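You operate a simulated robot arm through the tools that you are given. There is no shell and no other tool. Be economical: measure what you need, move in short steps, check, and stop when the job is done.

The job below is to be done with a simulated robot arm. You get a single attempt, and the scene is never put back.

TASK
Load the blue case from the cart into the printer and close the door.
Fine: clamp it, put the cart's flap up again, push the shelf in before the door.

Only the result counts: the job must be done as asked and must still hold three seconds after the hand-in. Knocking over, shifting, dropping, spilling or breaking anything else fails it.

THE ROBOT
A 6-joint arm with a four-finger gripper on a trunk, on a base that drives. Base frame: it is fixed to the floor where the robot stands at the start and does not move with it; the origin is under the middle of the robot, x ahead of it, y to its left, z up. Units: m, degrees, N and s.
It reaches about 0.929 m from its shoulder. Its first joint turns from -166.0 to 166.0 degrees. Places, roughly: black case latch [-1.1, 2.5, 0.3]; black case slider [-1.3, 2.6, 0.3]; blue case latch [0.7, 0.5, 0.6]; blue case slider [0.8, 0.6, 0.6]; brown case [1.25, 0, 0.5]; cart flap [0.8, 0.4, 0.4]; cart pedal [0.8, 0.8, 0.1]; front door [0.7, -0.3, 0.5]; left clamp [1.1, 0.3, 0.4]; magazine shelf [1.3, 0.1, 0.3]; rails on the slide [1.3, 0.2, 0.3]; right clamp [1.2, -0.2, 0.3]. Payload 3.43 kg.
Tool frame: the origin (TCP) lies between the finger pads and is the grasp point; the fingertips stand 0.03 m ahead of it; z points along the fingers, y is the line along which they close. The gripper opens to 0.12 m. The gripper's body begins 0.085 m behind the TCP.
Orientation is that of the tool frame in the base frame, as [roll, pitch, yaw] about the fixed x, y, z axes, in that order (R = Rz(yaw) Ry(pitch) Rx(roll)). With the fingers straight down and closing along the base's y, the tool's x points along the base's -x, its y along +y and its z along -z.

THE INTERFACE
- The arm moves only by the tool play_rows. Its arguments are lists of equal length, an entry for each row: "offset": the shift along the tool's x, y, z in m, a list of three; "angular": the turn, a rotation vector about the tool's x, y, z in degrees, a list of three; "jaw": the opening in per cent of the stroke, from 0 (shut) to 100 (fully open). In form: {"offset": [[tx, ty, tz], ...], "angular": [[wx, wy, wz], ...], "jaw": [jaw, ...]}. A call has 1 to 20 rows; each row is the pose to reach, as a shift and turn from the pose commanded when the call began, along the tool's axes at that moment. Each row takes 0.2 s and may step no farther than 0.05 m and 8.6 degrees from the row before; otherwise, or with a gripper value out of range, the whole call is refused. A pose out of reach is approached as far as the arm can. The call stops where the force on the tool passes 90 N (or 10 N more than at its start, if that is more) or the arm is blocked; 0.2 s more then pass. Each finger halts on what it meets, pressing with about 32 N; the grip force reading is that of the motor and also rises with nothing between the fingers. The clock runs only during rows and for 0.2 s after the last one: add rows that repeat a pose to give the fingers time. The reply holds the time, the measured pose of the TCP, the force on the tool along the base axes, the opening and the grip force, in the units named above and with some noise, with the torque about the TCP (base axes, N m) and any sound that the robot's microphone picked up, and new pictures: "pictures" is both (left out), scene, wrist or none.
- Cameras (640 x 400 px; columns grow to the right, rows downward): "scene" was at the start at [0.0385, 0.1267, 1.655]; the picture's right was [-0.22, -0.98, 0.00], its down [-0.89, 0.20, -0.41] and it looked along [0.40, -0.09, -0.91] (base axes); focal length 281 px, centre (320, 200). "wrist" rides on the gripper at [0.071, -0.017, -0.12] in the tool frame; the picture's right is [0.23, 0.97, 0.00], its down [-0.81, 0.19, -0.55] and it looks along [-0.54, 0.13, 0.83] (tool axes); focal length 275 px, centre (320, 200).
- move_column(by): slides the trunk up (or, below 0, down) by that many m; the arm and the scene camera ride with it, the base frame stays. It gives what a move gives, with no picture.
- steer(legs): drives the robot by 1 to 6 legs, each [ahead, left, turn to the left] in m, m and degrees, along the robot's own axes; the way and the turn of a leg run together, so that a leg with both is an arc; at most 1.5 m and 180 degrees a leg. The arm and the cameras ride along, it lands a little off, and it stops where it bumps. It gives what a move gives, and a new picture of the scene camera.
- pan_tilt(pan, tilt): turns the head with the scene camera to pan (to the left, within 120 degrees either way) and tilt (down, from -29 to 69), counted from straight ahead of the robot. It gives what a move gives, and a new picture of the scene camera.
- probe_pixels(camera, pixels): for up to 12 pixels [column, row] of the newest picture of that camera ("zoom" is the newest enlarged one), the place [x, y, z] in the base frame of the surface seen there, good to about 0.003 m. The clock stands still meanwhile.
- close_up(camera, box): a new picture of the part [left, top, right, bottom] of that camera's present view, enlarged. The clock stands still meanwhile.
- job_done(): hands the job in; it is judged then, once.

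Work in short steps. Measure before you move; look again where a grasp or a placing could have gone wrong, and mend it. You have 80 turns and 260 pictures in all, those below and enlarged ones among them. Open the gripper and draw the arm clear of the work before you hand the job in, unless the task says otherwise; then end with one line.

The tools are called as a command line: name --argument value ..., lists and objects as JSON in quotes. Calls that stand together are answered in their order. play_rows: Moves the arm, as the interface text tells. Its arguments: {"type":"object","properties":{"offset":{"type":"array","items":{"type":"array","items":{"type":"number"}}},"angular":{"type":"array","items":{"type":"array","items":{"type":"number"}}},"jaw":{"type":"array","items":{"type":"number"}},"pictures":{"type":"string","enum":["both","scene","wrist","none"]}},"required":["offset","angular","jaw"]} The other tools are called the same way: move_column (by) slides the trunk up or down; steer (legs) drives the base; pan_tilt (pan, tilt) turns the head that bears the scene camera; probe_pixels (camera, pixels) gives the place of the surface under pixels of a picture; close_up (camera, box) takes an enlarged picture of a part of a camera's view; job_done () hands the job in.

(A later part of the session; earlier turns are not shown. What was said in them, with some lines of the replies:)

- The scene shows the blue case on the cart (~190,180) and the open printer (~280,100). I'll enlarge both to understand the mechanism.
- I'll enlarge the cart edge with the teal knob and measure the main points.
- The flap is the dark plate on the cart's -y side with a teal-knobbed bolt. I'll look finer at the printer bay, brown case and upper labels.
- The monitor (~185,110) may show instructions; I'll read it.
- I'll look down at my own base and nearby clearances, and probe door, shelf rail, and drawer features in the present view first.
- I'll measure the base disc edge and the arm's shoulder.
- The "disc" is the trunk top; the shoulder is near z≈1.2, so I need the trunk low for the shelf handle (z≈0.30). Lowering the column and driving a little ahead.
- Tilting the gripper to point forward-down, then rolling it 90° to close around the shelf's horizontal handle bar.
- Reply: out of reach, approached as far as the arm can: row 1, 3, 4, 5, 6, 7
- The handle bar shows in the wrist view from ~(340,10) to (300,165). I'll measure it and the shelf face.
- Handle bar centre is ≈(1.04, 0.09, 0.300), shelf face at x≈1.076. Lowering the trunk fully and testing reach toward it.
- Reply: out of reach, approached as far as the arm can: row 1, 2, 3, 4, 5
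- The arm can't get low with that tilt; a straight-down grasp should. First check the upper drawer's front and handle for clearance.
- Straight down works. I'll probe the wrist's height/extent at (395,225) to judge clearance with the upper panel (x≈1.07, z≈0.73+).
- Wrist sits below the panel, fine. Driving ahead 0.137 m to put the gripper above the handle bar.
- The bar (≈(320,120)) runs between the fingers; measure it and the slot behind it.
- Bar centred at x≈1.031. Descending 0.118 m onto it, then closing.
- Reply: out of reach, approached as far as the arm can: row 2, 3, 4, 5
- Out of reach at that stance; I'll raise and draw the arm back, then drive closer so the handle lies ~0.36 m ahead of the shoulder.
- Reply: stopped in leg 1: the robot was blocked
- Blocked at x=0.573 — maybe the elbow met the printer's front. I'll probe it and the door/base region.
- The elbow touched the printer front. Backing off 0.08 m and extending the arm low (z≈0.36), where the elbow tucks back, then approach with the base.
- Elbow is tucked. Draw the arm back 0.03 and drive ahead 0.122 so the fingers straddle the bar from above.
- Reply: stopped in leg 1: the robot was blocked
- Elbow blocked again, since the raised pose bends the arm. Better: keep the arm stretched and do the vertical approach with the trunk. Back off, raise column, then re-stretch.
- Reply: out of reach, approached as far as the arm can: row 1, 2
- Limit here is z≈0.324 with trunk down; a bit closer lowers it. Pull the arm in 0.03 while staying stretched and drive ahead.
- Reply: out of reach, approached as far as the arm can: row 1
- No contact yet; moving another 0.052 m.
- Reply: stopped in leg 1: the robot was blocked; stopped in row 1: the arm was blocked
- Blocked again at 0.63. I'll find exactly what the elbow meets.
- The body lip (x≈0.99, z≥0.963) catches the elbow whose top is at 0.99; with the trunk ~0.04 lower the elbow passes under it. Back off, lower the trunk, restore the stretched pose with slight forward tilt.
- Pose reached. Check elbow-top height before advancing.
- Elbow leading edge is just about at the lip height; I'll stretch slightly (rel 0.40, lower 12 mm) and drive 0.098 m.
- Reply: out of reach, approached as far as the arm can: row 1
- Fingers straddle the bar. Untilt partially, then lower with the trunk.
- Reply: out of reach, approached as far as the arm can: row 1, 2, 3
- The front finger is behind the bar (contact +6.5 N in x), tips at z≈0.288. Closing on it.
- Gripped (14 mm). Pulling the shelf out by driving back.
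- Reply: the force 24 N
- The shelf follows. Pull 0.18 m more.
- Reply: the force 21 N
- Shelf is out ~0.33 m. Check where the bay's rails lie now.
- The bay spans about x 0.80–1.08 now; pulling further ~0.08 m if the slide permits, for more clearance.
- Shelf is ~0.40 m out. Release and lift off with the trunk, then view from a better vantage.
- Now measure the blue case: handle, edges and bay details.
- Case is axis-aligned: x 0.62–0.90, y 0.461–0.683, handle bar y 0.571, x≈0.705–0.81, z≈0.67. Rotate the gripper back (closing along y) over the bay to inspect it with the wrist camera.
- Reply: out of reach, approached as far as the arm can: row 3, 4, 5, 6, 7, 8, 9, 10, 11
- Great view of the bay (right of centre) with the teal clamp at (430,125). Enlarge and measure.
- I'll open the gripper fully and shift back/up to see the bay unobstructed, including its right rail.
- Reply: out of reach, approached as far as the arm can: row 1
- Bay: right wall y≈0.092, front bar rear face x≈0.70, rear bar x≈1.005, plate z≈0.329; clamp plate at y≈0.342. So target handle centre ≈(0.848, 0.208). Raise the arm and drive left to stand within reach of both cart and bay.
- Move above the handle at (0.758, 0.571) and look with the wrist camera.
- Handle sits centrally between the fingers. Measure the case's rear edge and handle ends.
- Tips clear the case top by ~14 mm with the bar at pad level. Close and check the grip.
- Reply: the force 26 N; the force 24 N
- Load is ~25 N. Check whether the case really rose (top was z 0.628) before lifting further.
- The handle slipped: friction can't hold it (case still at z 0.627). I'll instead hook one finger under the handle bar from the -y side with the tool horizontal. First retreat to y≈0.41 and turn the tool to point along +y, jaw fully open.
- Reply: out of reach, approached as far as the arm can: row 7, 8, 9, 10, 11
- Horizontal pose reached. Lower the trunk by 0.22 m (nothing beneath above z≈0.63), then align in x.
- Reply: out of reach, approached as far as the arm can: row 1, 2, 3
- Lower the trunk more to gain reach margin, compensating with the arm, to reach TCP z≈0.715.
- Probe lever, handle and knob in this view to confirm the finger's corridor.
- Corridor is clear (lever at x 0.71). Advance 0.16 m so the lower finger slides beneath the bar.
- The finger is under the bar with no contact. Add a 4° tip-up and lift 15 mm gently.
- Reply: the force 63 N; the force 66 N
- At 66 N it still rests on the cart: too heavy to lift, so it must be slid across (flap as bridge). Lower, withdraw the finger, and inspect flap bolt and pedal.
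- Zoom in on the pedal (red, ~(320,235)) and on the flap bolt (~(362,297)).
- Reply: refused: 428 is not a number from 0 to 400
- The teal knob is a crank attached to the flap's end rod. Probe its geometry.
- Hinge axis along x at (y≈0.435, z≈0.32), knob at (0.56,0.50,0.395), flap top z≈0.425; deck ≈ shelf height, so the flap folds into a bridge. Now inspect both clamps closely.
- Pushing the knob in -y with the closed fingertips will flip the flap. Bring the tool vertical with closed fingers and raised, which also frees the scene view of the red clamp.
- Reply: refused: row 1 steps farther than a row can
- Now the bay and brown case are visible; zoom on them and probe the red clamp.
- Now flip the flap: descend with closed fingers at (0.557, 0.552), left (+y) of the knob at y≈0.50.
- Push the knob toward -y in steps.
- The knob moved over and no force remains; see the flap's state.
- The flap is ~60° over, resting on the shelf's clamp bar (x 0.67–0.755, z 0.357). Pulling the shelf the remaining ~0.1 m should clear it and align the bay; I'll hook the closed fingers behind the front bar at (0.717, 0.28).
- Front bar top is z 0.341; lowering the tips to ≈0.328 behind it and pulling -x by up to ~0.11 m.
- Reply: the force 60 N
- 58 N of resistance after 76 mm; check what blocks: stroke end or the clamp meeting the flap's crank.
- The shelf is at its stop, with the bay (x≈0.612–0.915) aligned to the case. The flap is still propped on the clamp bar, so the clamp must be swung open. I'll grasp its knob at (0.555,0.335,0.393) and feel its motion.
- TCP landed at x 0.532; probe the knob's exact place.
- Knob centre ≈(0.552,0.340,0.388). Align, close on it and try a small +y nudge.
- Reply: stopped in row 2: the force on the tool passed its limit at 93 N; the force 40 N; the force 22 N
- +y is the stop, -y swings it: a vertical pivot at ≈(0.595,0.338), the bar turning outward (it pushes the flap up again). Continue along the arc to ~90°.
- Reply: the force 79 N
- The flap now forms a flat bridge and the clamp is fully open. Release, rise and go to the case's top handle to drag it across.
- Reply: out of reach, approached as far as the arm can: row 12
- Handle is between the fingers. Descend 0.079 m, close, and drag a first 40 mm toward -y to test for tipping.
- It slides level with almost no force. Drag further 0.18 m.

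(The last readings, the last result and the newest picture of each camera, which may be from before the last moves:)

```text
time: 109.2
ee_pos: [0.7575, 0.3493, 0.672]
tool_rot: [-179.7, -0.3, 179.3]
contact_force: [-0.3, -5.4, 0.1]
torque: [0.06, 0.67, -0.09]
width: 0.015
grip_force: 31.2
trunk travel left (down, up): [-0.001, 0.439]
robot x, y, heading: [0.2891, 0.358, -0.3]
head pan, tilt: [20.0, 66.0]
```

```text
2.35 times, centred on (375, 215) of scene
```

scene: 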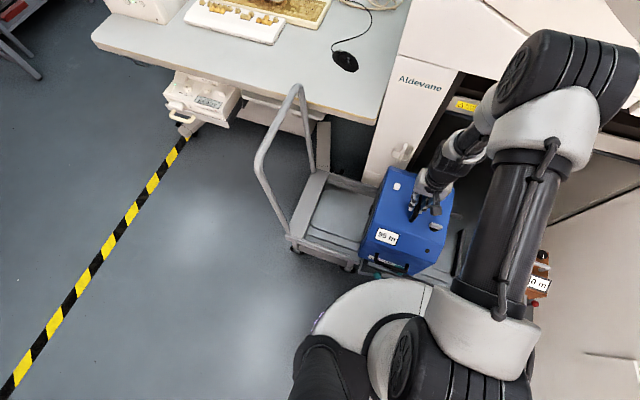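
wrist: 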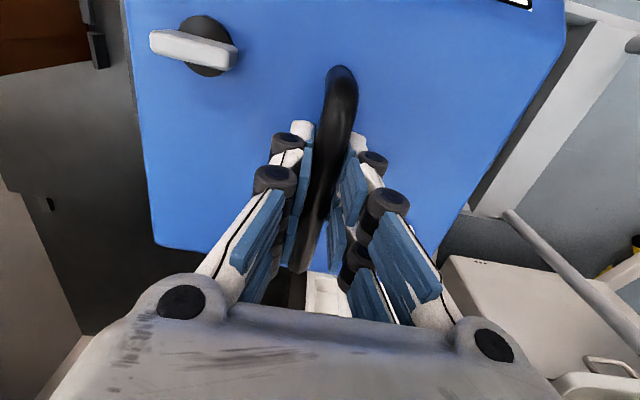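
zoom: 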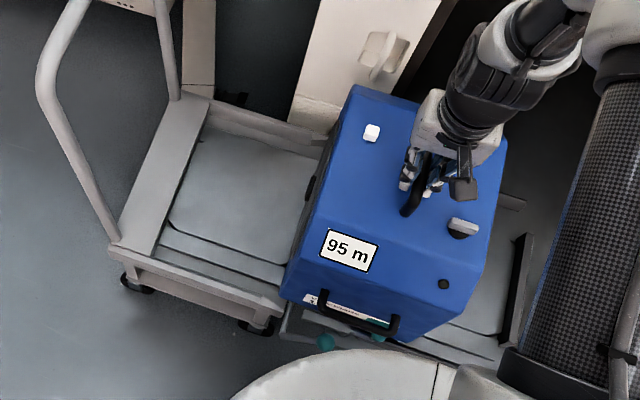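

Perfect and level. Continue ~0.145 m until it seats against the right wall.

play_rows --offset '[[0, -0.015, 0], [0, -0.03, 0], [0, -0.045, 0], [0, -0.06, 0], [0, -0.075, 0], [0, -0.09, 0], [0, -0.105, 0], [0, -0.12, 0], [0, -0.13, 0], [0, -0.138, 0], [0, -0.145, 0]]' --angular '[[0, 0, 0], [0, 0, 0], [0, 0, 0], [0, 0, 0], [0, 0, 0], [0, 0, 0], [0, 0, 0], [0, 0, 0], [0, 0, 0], [0, 0, 0], [0, 0, 0]]' --jaw '[0, 0, 0, 0, 0, 0, 0, 0, 0, 0, 0]' --pictures "both"

close_up --camera "scene" --box '[280, 130, 520, 300]'

```text
time: 111.5
ee_pos: [0.7563, 0.2054, 0.6736]
tool_rot: [-179.8, -0.2, 179.5]
contact_force: [-1.8, 1.0, -0.1]
torque: [0.02, 0.17, 0.03]
width: 0.0152
grip_force: 32.0
trunk travel left (down, up): [-0.001, 0.439]
robot x, y, heading: [0.2897, 0.3577, -0.1]
head pan, tilt: [20.0, 66.0]
```

scene: 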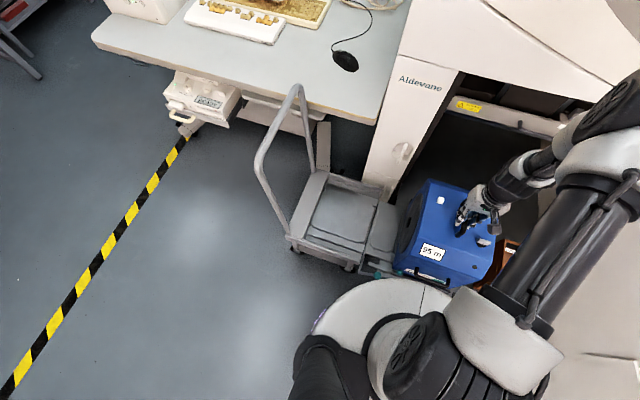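
wrist: 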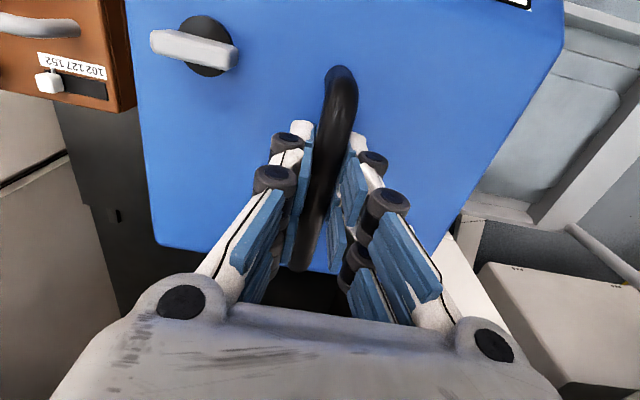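

```text
2.35 times, centred on (400, 215) of scene
```

zoom: 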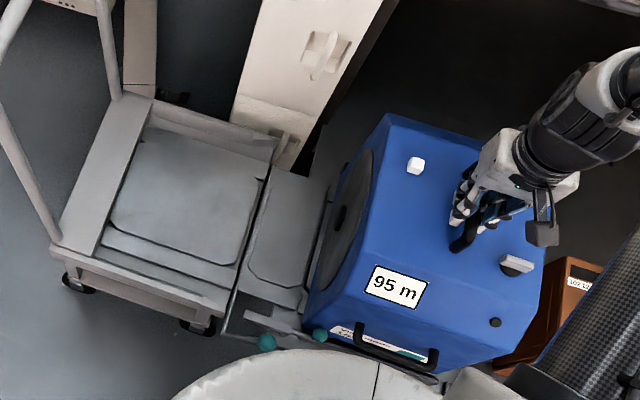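

No wall contact yet; nudge gently further until resistance.

play_rows --offset '[[0, -0.004, 0], [0, -0.008, 0], [0, -0.012, 0], [0, -0.015, 0]]' --angular '[[0, 0, 0], [0, 0, 0], [0, 0, 0], [0, 0, 0]]' --jaw '[0, 0, 0, 0]' --pictures "none"

```text
time: 112.5
ee_pos: [0.7558, 0.1925, 0.6769]
tool_rot: [-179.5, 0.1, 179.6]
contact_force: [-5.5, 35.0, 19.2]
torque: [0.28, 0.69, 0.92]
width: 0.015
grip_force: 31.9
trunk travel left (down, up): [-0.001, 0.439]
robot x, y, heading: [0.2908, 0.357, -0.2]
head pan, tilt: [20.0, 66.0]
```

Seated against the wall. Relax 4 mm, release, rise, and come to the -y side of the flap's crank knob.

play_rows --offset '[[0, 0.006, 0.002], [0, 0.006, 0.002], [0, 0.006, 0.002], [0, 0.006, -0.03], [0, 0.006, -0.07], [0.04, 0.03, -0.09], [0.08, 0.06, -0.09], [0.12, 0.09, -0.09], [0.16, 0.12, -0.09], [0.196, 0.136, -0.09]]' --angular '[[0, 0, 0], [0, 0, 0], [0, 0, 0], [0, 0, 0], [0, 0, 0], [0, 0, 0], [0, 0, 0], [0, 0, 0], [0, 0, 0], [0, 0, 0]]' --jaw '[0, 30, 50, 50, 50, 40, 20, 0, 0, 0]' --pictures "both"

close_up --camera "scene" --box '[320, 160, 520, 310]'

```text
refused: row 6 steps farther than a row can; nothing moved
```

```text
2.67 times, centred on (420, 235) of scene
```

zoom: 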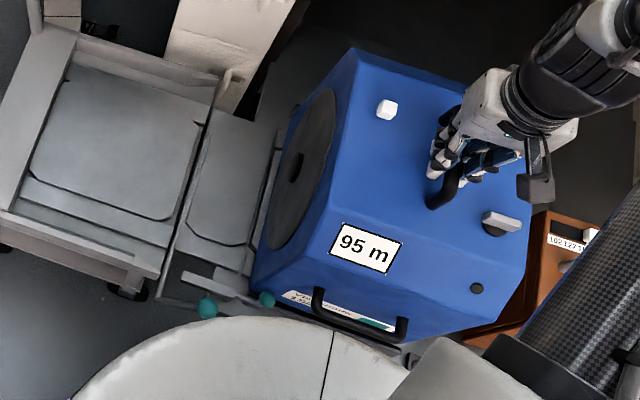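

Step was too long; resend with finer steps.

play_rows --offset '[[0, 0.006, 0.002], [0, 0.006, 0.002], [0, 0.006, 0.002], [0, 0.006, -0.03], [0, 0.006, -0.07], [0.02, 0.02, -0.09], [0.05, 0.045, -0.09], [0.085, 0.07, -0.09], [0.12, 0.095, -0.09], [0.155, 0.12, -0.09], [0.194, 0.136, -0.09]]' --angular '[[0, 0, 0], [0, 0, 0], [0, 0, 0], [0, 0, 0], [0, 0, 0], [0, 0, 0], [0, 0, 0], [0, 0, 0], [0, 0, 0], [0, 0, 0], [0, 0, 0]]' --jaw '[0, 30, 50, 50, 50, 40, 20, 0, 0, 0, 0]' --pictures "both"

close_up --camera "scene" --box '[320, 160, 520, 310]'

probe_pixels --camera "zoom" --pixels '[[207, 307], [268, 299], [240, 293], [190, 283], [345, 60], [258, 285], [525, 285], [205, 210], [275, 150]]'

```text
time: 115.0
ee_pos: [0.5732, 0.3271, 0.7594]
tool_rot: [-179.5, -0.2, 179.4]
contact_force: [0.9, 0.1, 0.3]
torque: [0.01, 0.04, 0.01]
width: 0.0
grip_force: 31.6
out of reach, approached as far as the arm can: row 10, 11
trunk travel left (down, up): [-0.001, 0.439]
robot x, y, heading: [0.2893, 0.358, -0.0]
head pan, tilt: [20.0, 66.0]
```

scene: 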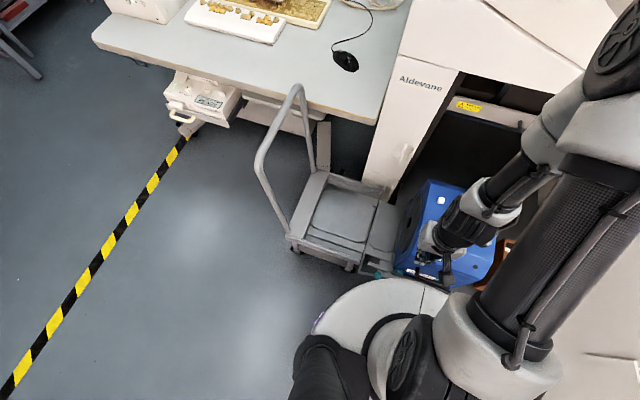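
wrist: 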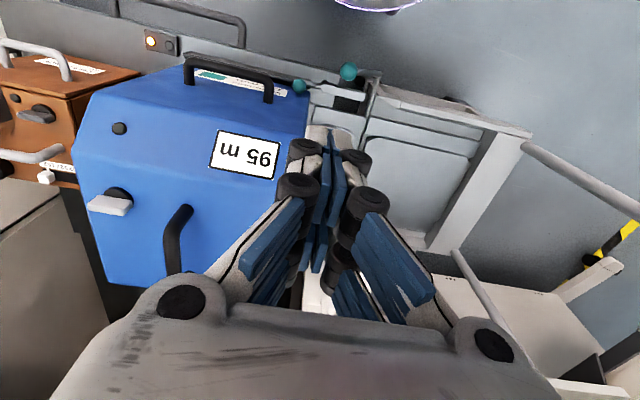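

```text
2.67 times, centred on (420, 235) of scene
```

zoom: 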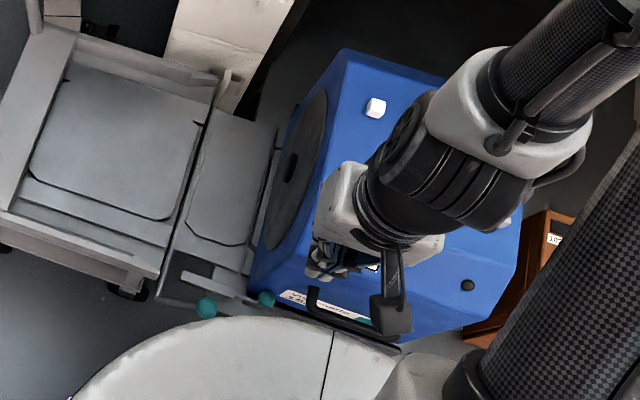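

```text
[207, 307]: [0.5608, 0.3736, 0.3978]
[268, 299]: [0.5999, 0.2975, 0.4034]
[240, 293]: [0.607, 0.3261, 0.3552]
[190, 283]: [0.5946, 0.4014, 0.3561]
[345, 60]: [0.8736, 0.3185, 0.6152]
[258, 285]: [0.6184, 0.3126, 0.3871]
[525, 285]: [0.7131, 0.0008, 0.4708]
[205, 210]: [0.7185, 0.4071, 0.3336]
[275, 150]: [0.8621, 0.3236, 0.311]
```

Case left face at y≈0.312, well inside. Now raise the flap: descend at (0.562,0.335) on the -y side of the crank knob (0.561,0.372).

play_rows --offset '[[0, 0.004, 0.045], [0, 0.006, 0.09], [0, 0.006, 0.135], [0, 0.006, 0.18], [0, 0.006, 0.225], [0, 0.006, 0.26], [0.004, 0.006, 0.3], [0.008, 0.006, 0.335], [0.01, 0.006, 0.352]]' --angular '[[0, 0, 0], [0, 0, 0], [0, 0, 0], [0, 0, 0], [0, 0, 0], [0, 0, 0], [0, 0, 0], [0, 0, 0], [0, 0, 0]]' --jaw '[0, 0, 0, 0, 0, 0, 0, 0, 0]' --pictures "wrist"

```text
time: 117.0
ee_pos: [0.5632, 0.3303, 0.4072]
tool_rot: [-179.6, 0.0, 179.5]
contact_force: [0.9, -0.4, 1.0]
torque: [-0.01, -0.03, -0.02]
width: 0.0001
grip_force: 31.9
trunk travel left (down, up): [-0.001, 0.439]
robot x, y, heading: [0.2913, 0.3561, -0.2]
head pan, tilt: [20.0, 66.0]
5 turns are left
```

wrist: 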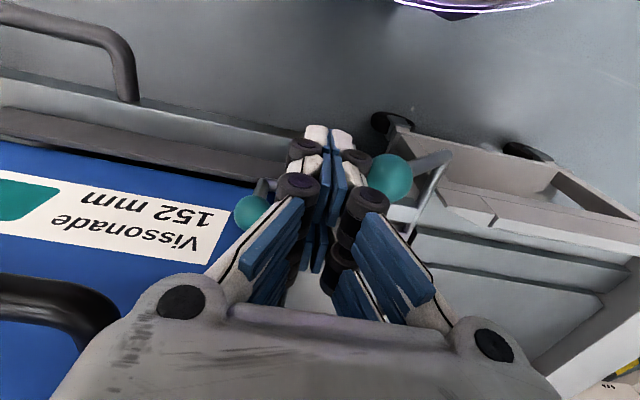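

Few turns remain, so I bundle: push the crank knob +y to raise the flap, then swing the clamp bar back with the fingertip from its -x side, and finish by pushing the clamp knob +y to its stop.

play_rows --offset '[[0, 0.013, 0], [0, 0.026, 0], [0, 0.039, 0], [0, 0.052, 0], [0, 0.065, 0], [0, 0.078, 0], [0, 0.091, 0], [0, 0.104, 0], [0, 0.117, 0], [0, 0.13, 0], [0, 0.143, 0], [0, 0.15, 0], [0, 0.15, 0]]' --angular '[[0, 0, 0], [0, 0, 0], [0, 0, 0], [0, 0, 0], [0, 0, 0], [0, 0, 0], [0, 0, 0], [0, 0, 0], [0, 0, 0], [0, 0, 0], [0, 0, 0], [0, 0, 0], [0, 0, 0]]' --jaw '[0, 0, 0, 0, 0, 0, 0, 0, 0, 0, 0, 0, 0]' --pictures "wrist"

play_rows --offset '[[0, -0.015, 0], [0, -0.02, -0.045], [0, -0.03, -0.09], [0.003, -0.078, -0.09], [0.003, -0.078, -0.05], [0.003, -0.078, -0.005], [0.003, -0.078, 0.04], [-0.0216, -0.0757, 0.04], [-0.0335, -0.0749, 0.04], [-0.0455, -0.0762, 0.04], [-0.0569, -0.0796, 0.04], [-0.0677, -0.0848, 0.04], [-0.0677, -0.0848, -0.005], [-0.0677, -0.0848, -0.05], [-0.0677, -0.0848, -0.09], [-0.03, -0.0848, -0.09], [0.007, -0.11, -0.09], [0.007, -0.155, -0.09], [0.007, -0.2025, -0.09], [0.007, -0.2025, -0.045]]' --angular '[[0, 0, 0], [0, 0, 0], [0, 0, 0], [0, 0, 0], [0, 0, 0], [0, 0, 0], [0, 0, 0], [0, 0, 0], [0, 0, 0], [0, 0, 0], [0, 0, 0], [0, 0, 0], [0, 0, 0], [0, 0, 0], [0, 0, 0], [0, 0, 0], [0, 0, 0], [0, 0, 0], [0, 0, 0], [0, 0, 0]]' --jaw '[0, 0, 0, 0, 0, 0, 0, 0, 0, 0, 0, 0, 0, 0, 0, 0, 0, 0, 0, 0]' --pictures "wrist"

play_rows --offset '[[0, 0, 0.045], [0, 0, 0.05], [0, 0.012, 0.05], [0, 0.024, 0.05], [0, 0.034, 0.05], [0, 0.043, 0.05], [0, 0.046, 0.05], [0, 0.02, 0.05], [0, 0, 0.04], [0, 0, 0], [0, 0, -0.045], [0, 0, -0.09], [0, 0, -0.135]]' --angular '[[0, 0, 0], [0, 0, 0], [0, 0, 0], [0, 0, 0], [0, 0, 0], [0, 0, 0], [0, 0, 0], [0, 0, 0], [0, 0, 0], [0, 0, 0], [0, 0, 0], [0, 0, 0], [0, 0, 0]]' --jaw '[0, 0, 0, 0, 0, 0, 0, 0, 0, 0, 0, 0, 0]' --pictures "both"

close_up --camera "scene" --box '[300, 150, 500, 300]'

probe_pixels --camera "scene" --pixels '[[420, 272], [378, 274], [365, 265], [395, 215], [400, 270], [390, 250], [385, 240], [410, 275]]'

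```text
time: 117.6
ee_pos: [0.563, 0.3505, 0.4102]
tool_rot: [-179.5, -0.2, 178.0]
contact_force: [-3.3, -27.6, 23.4]
torque: [-0.4, 0.19, 0.17]
width: 0.0
grip_force: 31.5
trunk travel left (down, up): [-0.001, 0.439]
robot x, y, heading: [0.2907, 0.3553, -0.3]
head pan, tilt: [20.0, 66.0]
stopped in row 3: the force on the tool passed its limit at 114 N (the readings are from after the stop); the commanded pose is now the measured one
```

wrist: 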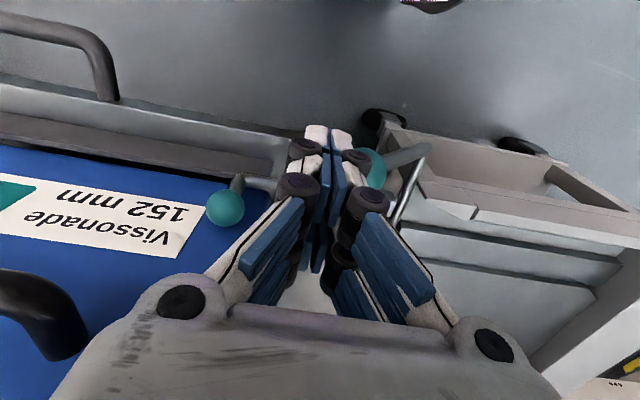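

```text
time: 119.2
ee_pos: [0.5587, 0.2742, 0.3834]
tool_rot: [-179.5, -0.2, 178.4]
contact_force: [-7.7, 2.7, 4.8]
torque: [-0.22, -0.75, -0.06]
width: 0.0
grip_force: 32.4
trunk travel left (down, up): [-0.001, 0.439]
robot x, y, heading: [0.2931, 0.356, -0.2]
head pan, tilt: [20.0, 66.0]
stopped in row 7: the force on the tool passed its limit at 227 N (the readings are from after the stop); the commanded pose is now the measured one
```

wrist: 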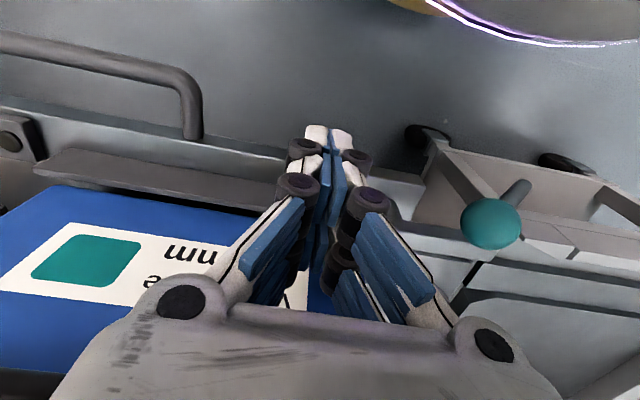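

```text
time: 119.5
ee_pos: [0.5617, 0.2729, 0.3817]
tool_rot: [-179.3, 0.2, 178.5]
contact_force: [-9.9, 5.4, 55.0]
torque: [-1.27, -2.93, 0.13]
width: 0.0
grip_force: 32.5
trunk travel left (down, up): [-0.001, 0.439]
robot x, y, heading: [0.2911, 0.3582, -0.1]
head pan, tilt: [20.0, 66.0]
stopped in row 1: the force on the tool passed its limit at 193 N (the readings are from after the stop); the commanded pose is now the measured one
```

scene: 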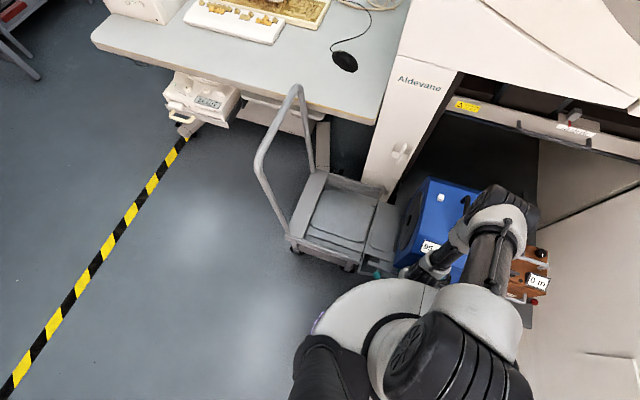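
wrist: 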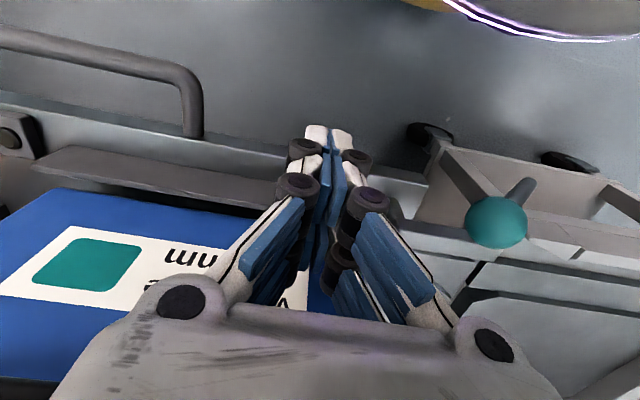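

```text
2.67 times, centred on (400, 225) of scene
```

zoom: 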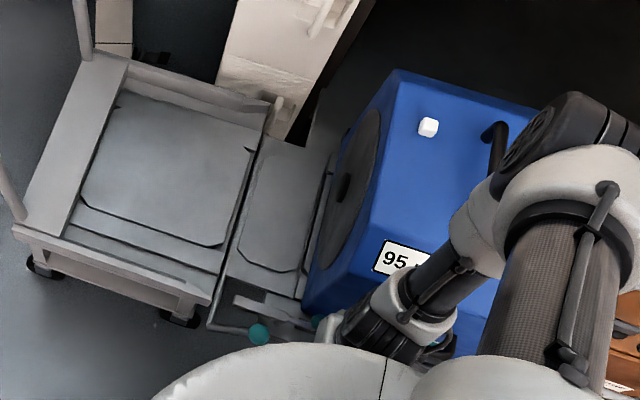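

```text
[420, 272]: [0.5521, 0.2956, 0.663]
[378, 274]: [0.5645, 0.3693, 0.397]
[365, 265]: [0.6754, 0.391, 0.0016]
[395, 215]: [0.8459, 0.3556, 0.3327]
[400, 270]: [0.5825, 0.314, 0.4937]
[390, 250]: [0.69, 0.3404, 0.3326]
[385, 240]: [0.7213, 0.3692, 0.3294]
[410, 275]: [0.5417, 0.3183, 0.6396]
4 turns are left
```

The push jammed by friction since the knob must rise as it turns; I'll follow its arc instead (centre y 0.436, z 0.321, r 0.10). Then sweep the clamp bar round and push its knob to the stop with the tool tilted clear of the front handle.

play_rows --offset '[[0, 0, -0.04], [0.001, 0.04, -0.04], [0.002, 0.066, -0.04], [0.002, 0.066, -0.02], [0.002, 0.072, -0.02], [0.002, 0.076, -0.02], [0.002, 0.0846, -0.0369], [0.003, 0.0997, -0.0456], [0.003, 0.1161, -0.0516], [0.003, 0.1333, -0.0546], [0.004, 0.1507, -0.0546], [0.004, 0.1679, -0.0516], [0.005, 0.1843, -0.0456], [0.005, 0.1994, -0.0369], [0.005, 0.2076, -0.0305], [0.005, 0.2106, -0.0305], [0.005, 0.2106, -0.0305], [0.005, 0.19, -0.0305], [0.005, 0.175, -0.06], [0.005, 0.175, -0.1]]' --angular '[[0, 0, -1.5], [0, 0, -1.5], [0, 0, -1.5], [0, 0, -1.5], [0, 0, -1.5], [0, 0, -1.5], [0, 0, -1.5], [0, 0, -1.5], [0, 0, -1.5], [0, 0, -1.5], [0, 0, -1.5], [0, 0, -1.5], [0, 0, -1.5], [0, 0, -1.5], [0, 0, -1.5], [0, 0, -1.5], [0, 0, -1.5], [0, 0, -1.5], [0, 0, -1.5], [0, 0, -1.5]]' --jaw '[0, 0, 0, 0, 0, 0, 0, 0, 0, 0, 0, 0, 0, 0, 0, 0, 0, 0, 0, 0]' --pictures "wrist"

play_rows --offset '[[0.0037, -0.048, 0], [0.0037, -0.048, 0.045], [0.0037, -0.048, 0.09], [0.0037, -0.048, 0.1167], [-0.0229, -0.0422, 0.1167], [-0.0348, -0.0414, 0.1167], [-0.0468, -0.0427, 0.1167], [-0.0582, -0.0461, 0.1167], [-0.069, -0.0513, 0.1167], [-0.0786, -0.0584, 0.1167], [-0.0786, -0.0584, 0.075], [-0.0786, -0.0584, 0.03], [-0.0786, -0.0584, -0.01], [-0.04, -0.07, -0.01], [0.0, -0.09, -0.01], [0.006, -0.115, -0.01]]' --angular '[[0, 0, 0], [0, 0, 0], [0, 0, 0], [0, 0, 0], [0, 0, 0], [0, 0, 0], [0, 0, 0], [0, 0, 0], [0, 0, 0], [0, 0, 0], [0, 0, 0], [0, 0, 0], [0, 0, 0], [0, 0, 0], [0, 0, 0], [0, 0, 0]]' --jaw '[0, 0, 0, 0, 0, 0, 0, 0, 0, 0, 0, 0, 0, 0, 0, 0]' --pictures "wrist"

play_rows --offset '[[0, -0.02, 0], [0, -0.048, 0], [0, -0.048, 0.045], [0, -0.048, 0.08], [0, -0.048, 0.0937], [0, -0.036, 0.0937], [0, -0.026, 0.0937], [0, -0.018, 0.0937], [0, -0.012, 0.0937], [0, -0.01, 0.0937], [0, -0.01, 0.0937], [0, -0.035, 0.0937], [0, -0.04, 0.05], [0, -0.04, 0.005], [0, -0.04, -0.04]]' --angular '[[0, -7.5, 0], [0, -15, 0], [0, -15, 0], [0, -15, 0], [0, -15, 0], [0, -15, 0], [0, -15, 0], [0, -15, 0], [0, -15, 0], [0, -15, 0], [0, -15, 0], [0, -15, 0], [0, -15, 0], [0, -15, 0], [0, -15, 0]]' --jaw '[0, 0, 0, 0, 0, 0, 0, 0, 0, 0, 0, 0, 0, 0, 0]' --pictures "both"

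close_up --camera "scene" --box '[300, 150, 500, 300]'

```text
time: 123.7
ee_pos: [0.5598, 0.4484, 0.4785]
tool_rot: [-179.3, 0.0, -179.9]
contact_force: [-0.4, -0.2, 0.4]
torque: [-0.02, -0.01, -0.01]
width: 0.0001
grip_force: 31.9
trunk travel left (down, up): [-0.001, 0.439]
robot x, y, heading: [0.2903, 0.3591, -0.4]
head pan, tilt: [20.0, 66.0]
```

wrist: 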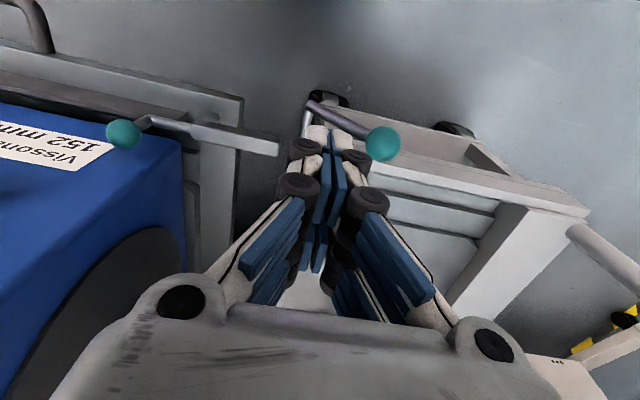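

```text
time: 127.1
ee_pos: [0.5542, 0.3352, 0.49]
tool_rot: [-179.5, 0.1, -180.0]
contact_force: [0.3, -0.5, 0.0]
torque: [-0.03, 0.01, -0.01]
width: 0.0002
grip_force: 31.8
trunk travel left (down, up): [-0.001, 0.439]
robot x, y, heading: [0.2916, 0.3569, -0.1]
head pan, tilt: [20.0, 66.0]
```

wrist: 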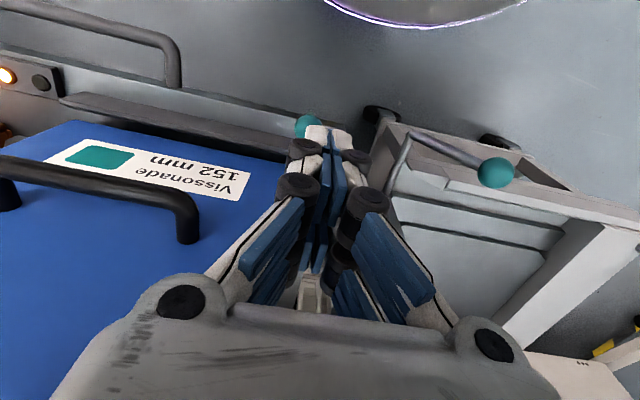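

```text
time: 130.3
ee_pos: [0.5558, 0.2944, 0.531]
tool_rot: [-179.2, 15.2, 180.0]
contact_force: [0.3, -0.1, 0.5]
torque: [0.02, 0.05, -0.02]
width: 0.0
grip_force: 32.0
trunk travel left (down, up): [-0.001, 0.439]
robot x, y, heading: [0.2934, 0.3582, -0.5]
head pan, tilt: [20.0, 66.0]
```

scene: 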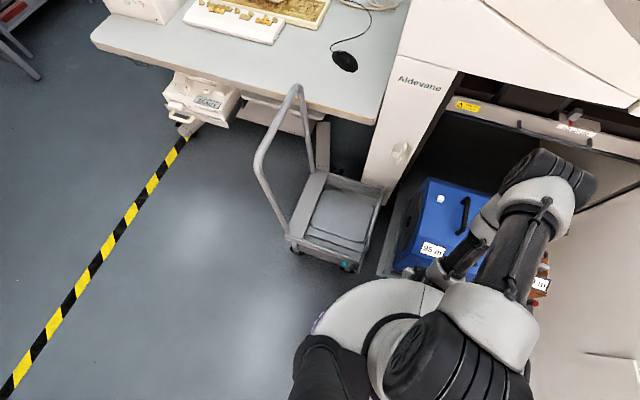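
wrist: 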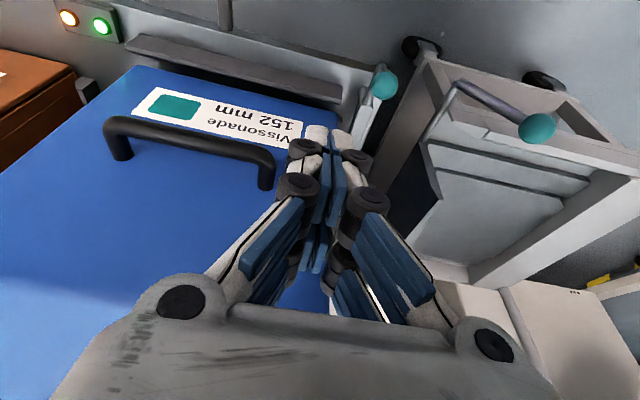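

```text
2.67 times, centred on (400, 225) of scene
3 turns are left
```

zoom: 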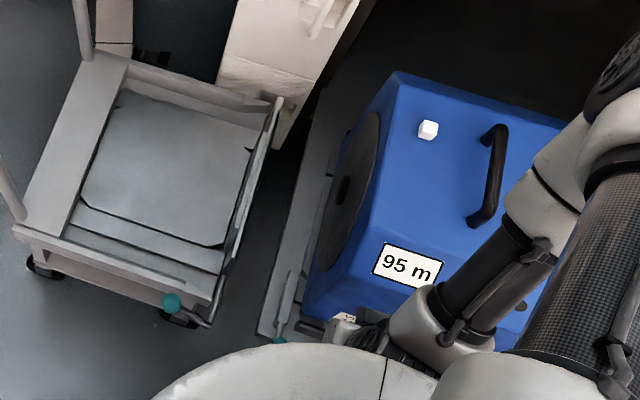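

Excellent: the status LED turned green — clamped — and the flap stands up again. Next: drive back and over, place the tips just above the shelf top against the front bar (y≈0.115), and push the shelf in by driving, then retreat.

steer --legs '[[-0.21, 0, 0], [0, -0.278, 0]]'

play_rows --offset '[[-0.018, 0.014, 0.032], [-0.036, 0.028, 0.064], [-0.055, 0.042, 0.096], [-0.073, 0.057, 0.128], [-0.091, 0.071, 0.16], [-0.109, 0.085, 0.192], [-0.1277, 0.099, 0.2243], [-0.1277, 0.099, 0.2243]]' --angular '[[0, 0, 0], [0, 0, 0], [0, 0, 0], [0, 0, 0], [0, 0, 0], [0, 0, 0], [0, 0, 0], [0, 0, 0]]' --jaw '[0, 0, 0, 0, 0, 0, 0, 0]' --pictures "wrist"

steer --legs '[[0.35, 0, 0], [0.25, 0, 0]]'

steer --legs '[[-0.56, 0, 0]]'

move_column --by 0.2

pan_tilt --pan -15 --tilt 55

probe_pixels --camera "scene" --pixels '[[250, 180], [280, 190], [300, 200], [320, 210], [350, 200], [400, 150], [450, 200], [500, 250], [550, 300], [600, 350], [260, 150], [240, 200]]'

```text
time: 133.4
ee_pos: [0.3423, 0.0182, 0.5306]
tool_rot: [-179.3, 15.2, -180.0]
contact_force: [0.0, -0.3, 0.6]
torque: [-0.05, 0.01, 0.02]
width: 0.0001
grip_force: 32.1
trunk travel left (down, up): [-0.001, 0.439]
robot x, y, heading: [0.0788, 0.084, -0.1]
head pan, tilt: [20.0, 66.0]
```

scene: 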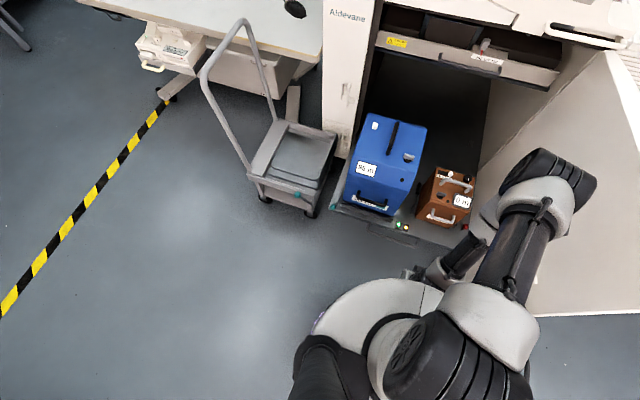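

```text
time: 135.2
ee_pos: [0.5257, 0.1158, 0.3458]
tool_rot: [-179.3, 15.1, -179.8]
contact_force: [-0.1, 0.4, 0.4]
torque: [0.03, -0.01, -0.01]
width: 0.0
grip_force: 31.7
trunk travel left (down, up): [-0.001, 0.439]
robot x, y, heading: [0.0834, 0.0807, -0.2]
head pan, tilt: [20.0, 66.0]
```

wrist: 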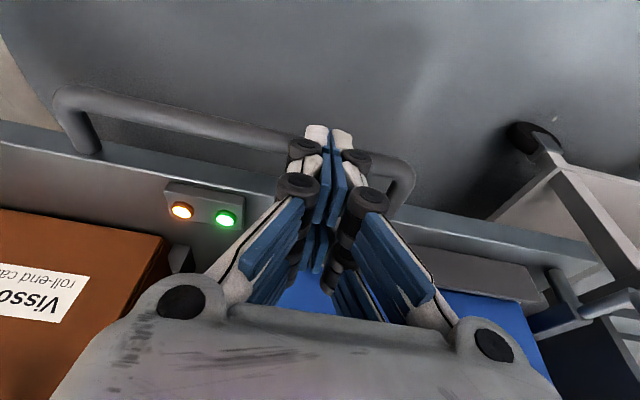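

```text
time: 138.7
ee_pos: [1.0519, 0.1092, 0.3382]
tool_rot: [-179.0, 13.4, -179.6]
contact_force: [1.2, -0.4, -0.2]
torque: [-0.03, 0.0, -0.02]
width: 0.0
grip_force: 33.8
trunk travel left (down, up): [-0.001, 0.439]
robot x, y, heading: [0.6294, 0.0791, -0.1]
head pan, tilt: [20.0, 66.0]
stopped in leg 2: the robot was blocked; the commanded pose is now the measured one
```

scene: 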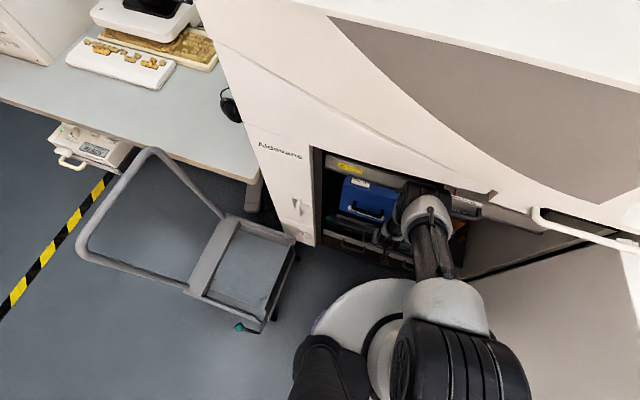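

```text
time: 141.9
ee_pos: [0.4969, 0.1126, 0.3367]
tool_rot: [-179.1, 13.6, -179.7]
contact_force: [-0.6, -0.3, 0.1]
torque: [-0.02, -0.02, -0.01]
width: 0.0
grip_force: 33.7
trunk travel left (down, up): [-0.001, 0.439]
robot x, y, heading: [0.074, 0.081, -0.1]
head pan, tilt: [20.0, 66.0]
```

scene: 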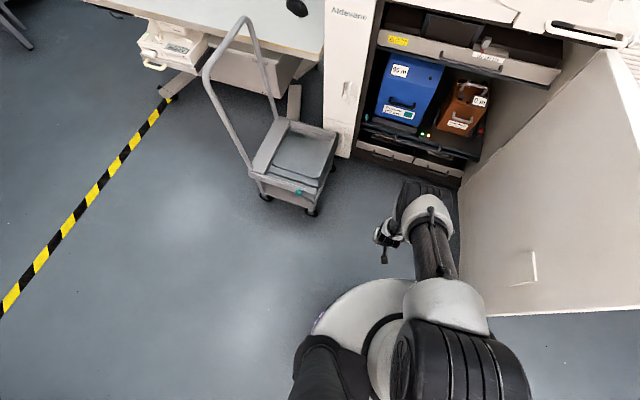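

```text
time: 144.1
ee_pos: [0.4983, 0.113, 0.5365]
tool_rot: [-179.1, 13.5, -179.6]
contact_force: [-0.1, 0.6, 0.4]
torque: [0.01, 0.04, -0.03]
width: 0.0002
grip_force: 33.8
trunk travel left (down, up): [-0.201, 0.239]
robot x, y, heading: [0.0727, 0.0786, -0.1]
head pan, tilt: [20.0, 66.0]
```

```text
time: 145.1
ee_pos: [0.4976, 0.113, 0.5381]
tool_rot: [-179.1, 13.6, -179.6]
contact_force: [0.1, 0.3, -0.2]
torque: [0.02, -0.02, 0.01]
width: 0.0001
grip_force: 33.2
trunk travel left (down, up): [-0.201, 0.239]
robot x, y, heading: [0.0692, 0.0782, -0.1]
head pan, tilt: [-15.0, 55.0]
```

scene: 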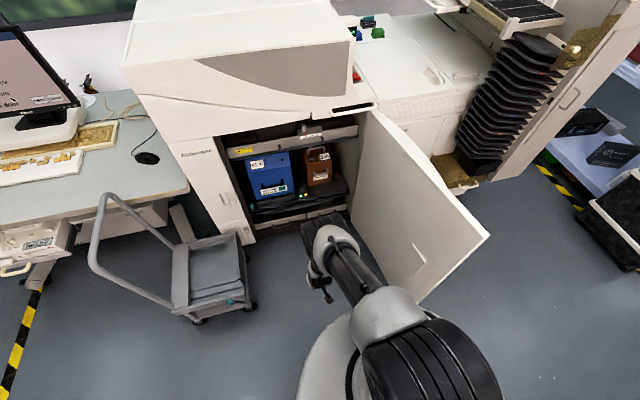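

```text
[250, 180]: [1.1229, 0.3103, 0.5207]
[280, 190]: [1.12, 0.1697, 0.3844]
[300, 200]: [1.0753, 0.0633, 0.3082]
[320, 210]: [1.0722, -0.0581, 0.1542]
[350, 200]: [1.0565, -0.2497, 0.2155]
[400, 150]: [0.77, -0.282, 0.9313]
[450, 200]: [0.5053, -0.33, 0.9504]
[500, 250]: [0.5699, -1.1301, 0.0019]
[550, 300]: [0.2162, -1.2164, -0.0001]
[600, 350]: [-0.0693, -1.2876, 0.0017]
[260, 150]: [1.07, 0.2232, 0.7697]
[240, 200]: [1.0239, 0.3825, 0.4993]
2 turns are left
```

Shelf is fully in (front at x 1.075 again). Now the door: go round its free edge (x≈0.365,y≈-0.365) to the outer side, sweep it with the arm and follow its arc with the base until closed, then back off and check.

steer --legs '[[-0.19, -0.328, 0]]'

play_rows --offset '[[-0.009, 0, -0.043], [-0.018, 0, -0.0856], [-0.027, 0, -0.128], [-0.036, 0, -0.171], [-0.045, 0, -0.214], [-0.054, 0, -0.2567], [-0.054, -0.041, -0.2567], [-0.054, -0.082, -0.2567], [-0.054, -0.123, -0.2567], [-0.054, -0.164, -0.2567], [-0.054, -0.205, -0.2567], [-0.054, -0.246, -0.2567], [-0.054, -0.285, -0.2567]]' --angular '[[0, 0, 0], [0, 0, 0], [0, 0, 0], [0, 0, 0], [0, 0, 0], [0, 0, 0], [0, 0, 0], [0, 0, 0], [0, 0, 0], [0, 0, 0], [0, 0, 0], [0, 0, 0], [0, 0, 0]]' --jaw '[0, 0, 0, 0, 0, 0, 0, 0, 0, 0, 0, 0, 0]' --pictures "none"

move_column --by -0.2

steer --legs '[[0.12, 0, 0]]'

play_rows --offset '[[-0.0146, 0.04, 0.0035], [-0.0292, 0.08, 0.007], [-0.0389, 0.1, 0.0094], [-0.0389, 0.115, 0.0094], [-0.0389, 0.13, 0.0094], [-0.037, 0.145, 0.009], [-0.036, 0.165, 0.0087], [-0.033, 0.19, 0.008], [-0.03, 0.22, 0.0073], [-0.0292, 0.25, 0.007], [-0.0292, 0.285, 0.007], [-0.03, 0.322, 0.0073], [-0.0389, 0.364, 0.0094], [-0.0467, 0.405, 0.0113], [-0.0564, 0.445, 0.0136], [-0.071, 0.485, 0.0172], [-0.0894, 0.525, 0.0216]]' --angular '[[0, 0, 0], [0, 0, 0], [0, 0, 0], [0, 0, 0], [0, 0, 0], [0, 0, 0], [0, 0, 0], [0, 0, 0], [0, 0, 0], [0, 0, 0], [0, 0, 0], [0, 0, 0], [0, 0, 0], [0, 0, 0], [0, 0, 0], [0, 0, 0], [0, 0, 0]]' --jaw '[0, 0, 0, 0, 0, 0, 0, 0, 0, 0, 0, 0, 0, 0, 0, 0, 0]' --pictures "scene"

steer --legs '[[0.054, 0.09, 0], [0.069, 0.079, 0], [0.082, 0.066, 0], [0.092, 0.05, 0], [0.1, 0.034, 0], [0.16, 0.016, 0]]'

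steer --legs '[[-0.3, 0, 0]]'

pan_tilt --pan 0 --tilt 45

probe_pixels --camera "scene" --pixels '[[200, 180], [240, 200], [280, 200], [300, 160], [330, 180], [360, 200], [400, 200], [300, 240], [250, 240], [380, 160], [430, 180], [220, 160]]'

```text
time: 147.5
ee_pos: [0.3083, -0.2116, 0.5374]
tool_rot: [-179.2, 13.7, -179.5]
contact_force: [0.0, -0.1, -0.3]
torque: [-0.04, 0.01, 0.02]
width: 0.0
grip_force: 32.7
trunk travel left (down, up): [-0.201, 0.239]
robot x, y, heading: [-0.12, -0.2475, -0.3]
head pan, tilt: [-15.0, 55.0]
```

scene: 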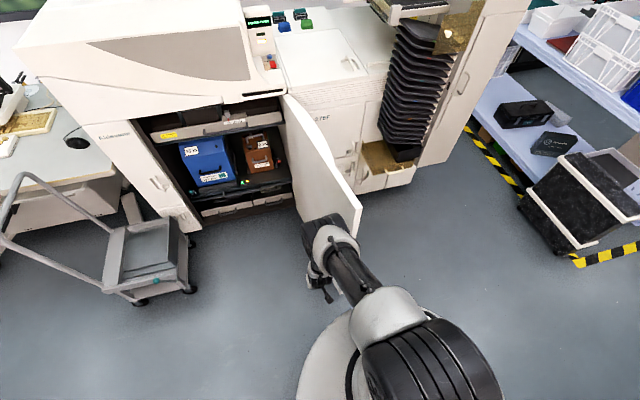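

```text
time: 150.3
ee_pos: [0.3004, -0.4943, 0.8016]
tool_rot: [-179.2, 13.5, -179.7]
contact_force: [-0.2, -0.1, 0.6]
torque: [-0.01, -0.01, 0.02]
width: 0.0
grip_force: 33.3
trunk travel left (down, up): [-0.201, 0.239]
robot x, y, heading: [-0.1221, -0.2441, -0.3]
head pan, tilt: [-15.0, 55.0]
```

```text
time: 152.5
ee_pos: [0.3018, -0.4929, 0.6025]
tool_rot: [-179.1, 13.7, -179.5]
contact_force: [0.1, -0.5, -0.3]
torque: [0.02, -0.01, -0.02]
width: 0.0
grip_force: 33.0
trunk travel left (down, up): [-0.001, 0.439]
robot x, y, heading: [-0.1187, -0.2463, -0.2]
head pan, tilt: [-15.0, 55.0]
```

```text
time: 153.7
ee_pos: [0.4221, -0.4923, 0.6033]
tool_rot: [-179.1, 13.5, -179.6]
contact_force: [-0.3, 0.7, 0.0]
torque: [0.02, -0.03, 0.0]
width: 0.0001
grip_force: 33.4
trunk travel left (down, up): [-0.001, 0.439]
robot x, y, heading: [0.0007, -0.246, -0.2]
head pan, tilt: [-15.0, 55.0]
```

scene: 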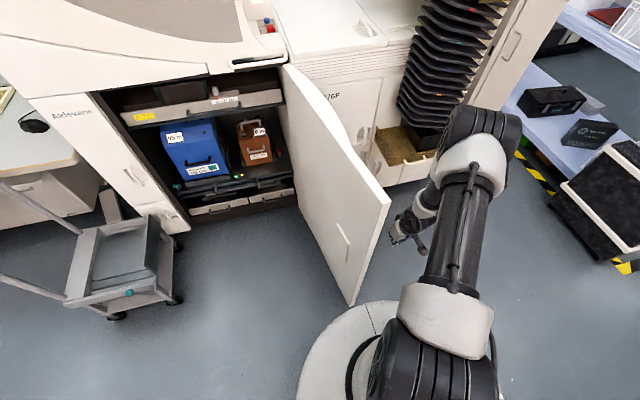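

```text
time: 157.3
ee_pos: [0.5127, 0.0326, 0.595]
tool_rot: [-179.0, 13.6, -179.2]
contact_force: [0.3, 0.4, -0.9]
torque: [-0.02, 0.0, 0.01]
width: 0.0
grip_force: 33.5
trunk travel left (down, up): [-0.001, 0.439]
robot x, y, heading: [-0.0008, -0.241, -0.5]
head pan, tilt: [-15.0, 55.0]
```

scene: 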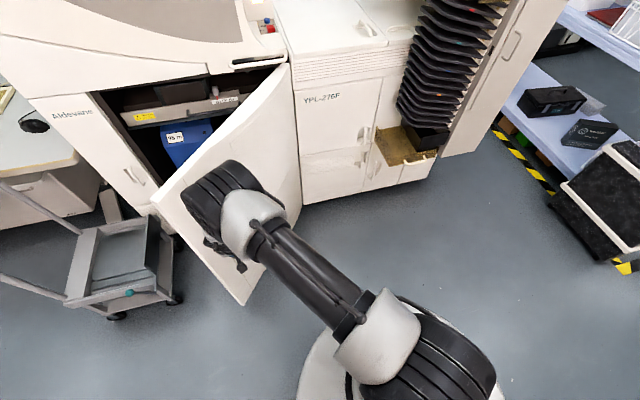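

```text
time: 162.3
ee_pos: [0.9713, 0.3559, 0.5879]
tool_rot: [-178.1, 12.2, -179.0]
contact_force: [-2.1, 0.3, -1.1]
torque: [0.02, 0.05, 0.04]
width: 0.0
grip_force: 33.8
trunk travel left (down, up): [-0.001, 0.439]
robot x, y, heading: [0.4776, 0.0883, -0.0]
head pan, tilt: [-15.0, 55.0]
stopped in leg 6: the force on the tool passed its limit at 140 N (the readings are from after the stop); the commanded pose is now the measured one
```

scene: 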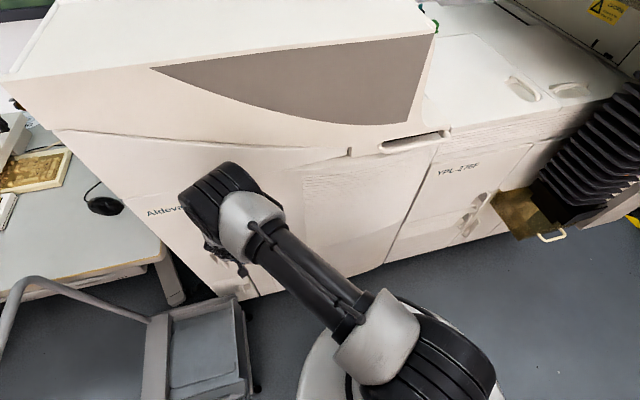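

```text
time: 164.3
ee_pos: [0.6745, 0.3557, 0.5886]
tool_rot: [-178.2, 12.2, -179.1]
contact_force: [0.7, 0.1, -0.5]
torque: [0.04, 0.01, -0.02]
width: 0.0002
grip_force: 33.2
trunk travel left (down, up): [-0.001, 0.439]
robot x, y, heading: [0.1796, 0.082, 0.0]
head pan, tilt: [-15.0, 55.0]
```

scene: 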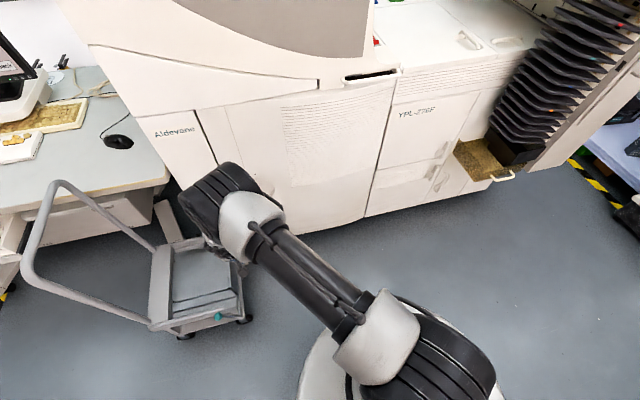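

```text
time: 165.1
ee_pos: [0.675, 0.3552, 0.5892]
tool_rot: [-178.1, 12.2, -179.1]
contact_force: [0.2, 0.8, 0.0]
torque: [-0.01, 0.02, 0.0]
width: 0.0002
grip_force: 33.4
trunk travel left (down, up): [-0.001, 0.439]
robot x, y, heading: [0.179, 0.0793, 0.2]
head pan, tilt: [0.0, 45.0]
```

scene: 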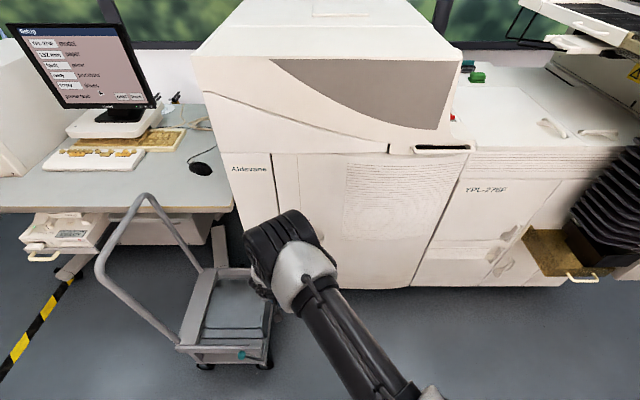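

```text
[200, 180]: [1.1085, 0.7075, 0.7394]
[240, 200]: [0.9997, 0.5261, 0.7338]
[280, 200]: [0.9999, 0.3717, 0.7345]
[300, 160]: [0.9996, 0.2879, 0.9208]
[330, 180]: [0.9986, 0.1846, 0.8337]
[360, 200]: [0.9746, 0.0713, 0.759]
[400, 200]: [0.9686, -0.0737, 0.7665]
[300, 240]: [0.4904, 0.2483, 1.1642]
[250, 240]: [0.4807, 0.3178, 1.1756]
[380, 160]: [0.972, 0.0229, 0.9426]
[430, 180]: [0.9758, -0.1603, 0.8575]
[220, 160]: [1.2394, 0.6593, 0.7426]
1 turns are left
```

The door face is flush with the panel (x≈1.000 on both), and the monitor now lists the paper. I open the gripper, back off and hand in.

steer --legs '[[-0.15, 0, 0]]'

play_rows --offset '[[0, 0, 0], [0, 0, 0], [0, 0, 0], [0, 0, 0], [0, 0, 0]]' --angular '[[0, 0, 0], [0, 0, 0], [0, 0, 0], [0, 0, 0], [0, 0, 0]]' --jaw '[50, 80, 80, 80, 80]' --pictures "none"

job_done

```text
time: 166.5
ee_pos: [0.5236, 0.3555, 0.5892]
tool_rot: [-178.1, 12.2, -179.0]
contact_force: [0.3, -0.1, 0.3]
torque: [0.0, 0.0, -0.01]
width: 0.0
grip_force: 33.7
trunk travel left (down, up): [-0.001, 0.439]
robot x, y, heading: [0.028, 0.0813, -0.1]
head pan, tilt: [0.0, 45.0]
```

scene: 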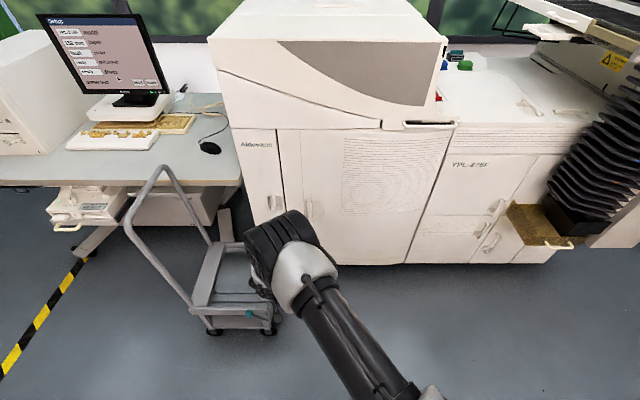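

```text
time: 167.7
ee_pos: [0.5257, 0.356, 0.5887]
tool_rot: [-178.1, 12.1, -179.0]
contact_force: [-0.8, 0.6, 0.4]
torque: [0.0, 0.02, 0.0]
width: 0.0853
grip_force: 0.1
trunk travel left (down, up): [-0.001, 0.439]
robot x, y, heading: [0.0324, 0.0811, 0.1]
head pan, tilt: [0.0, 45.0]
```

```text
The job is handed in.
```

The blue case is in the printer and clamped (the shelf light turned green), the cart's flap is up, the shelf is in, the door is closed flush with the panel, and the job is handed in.
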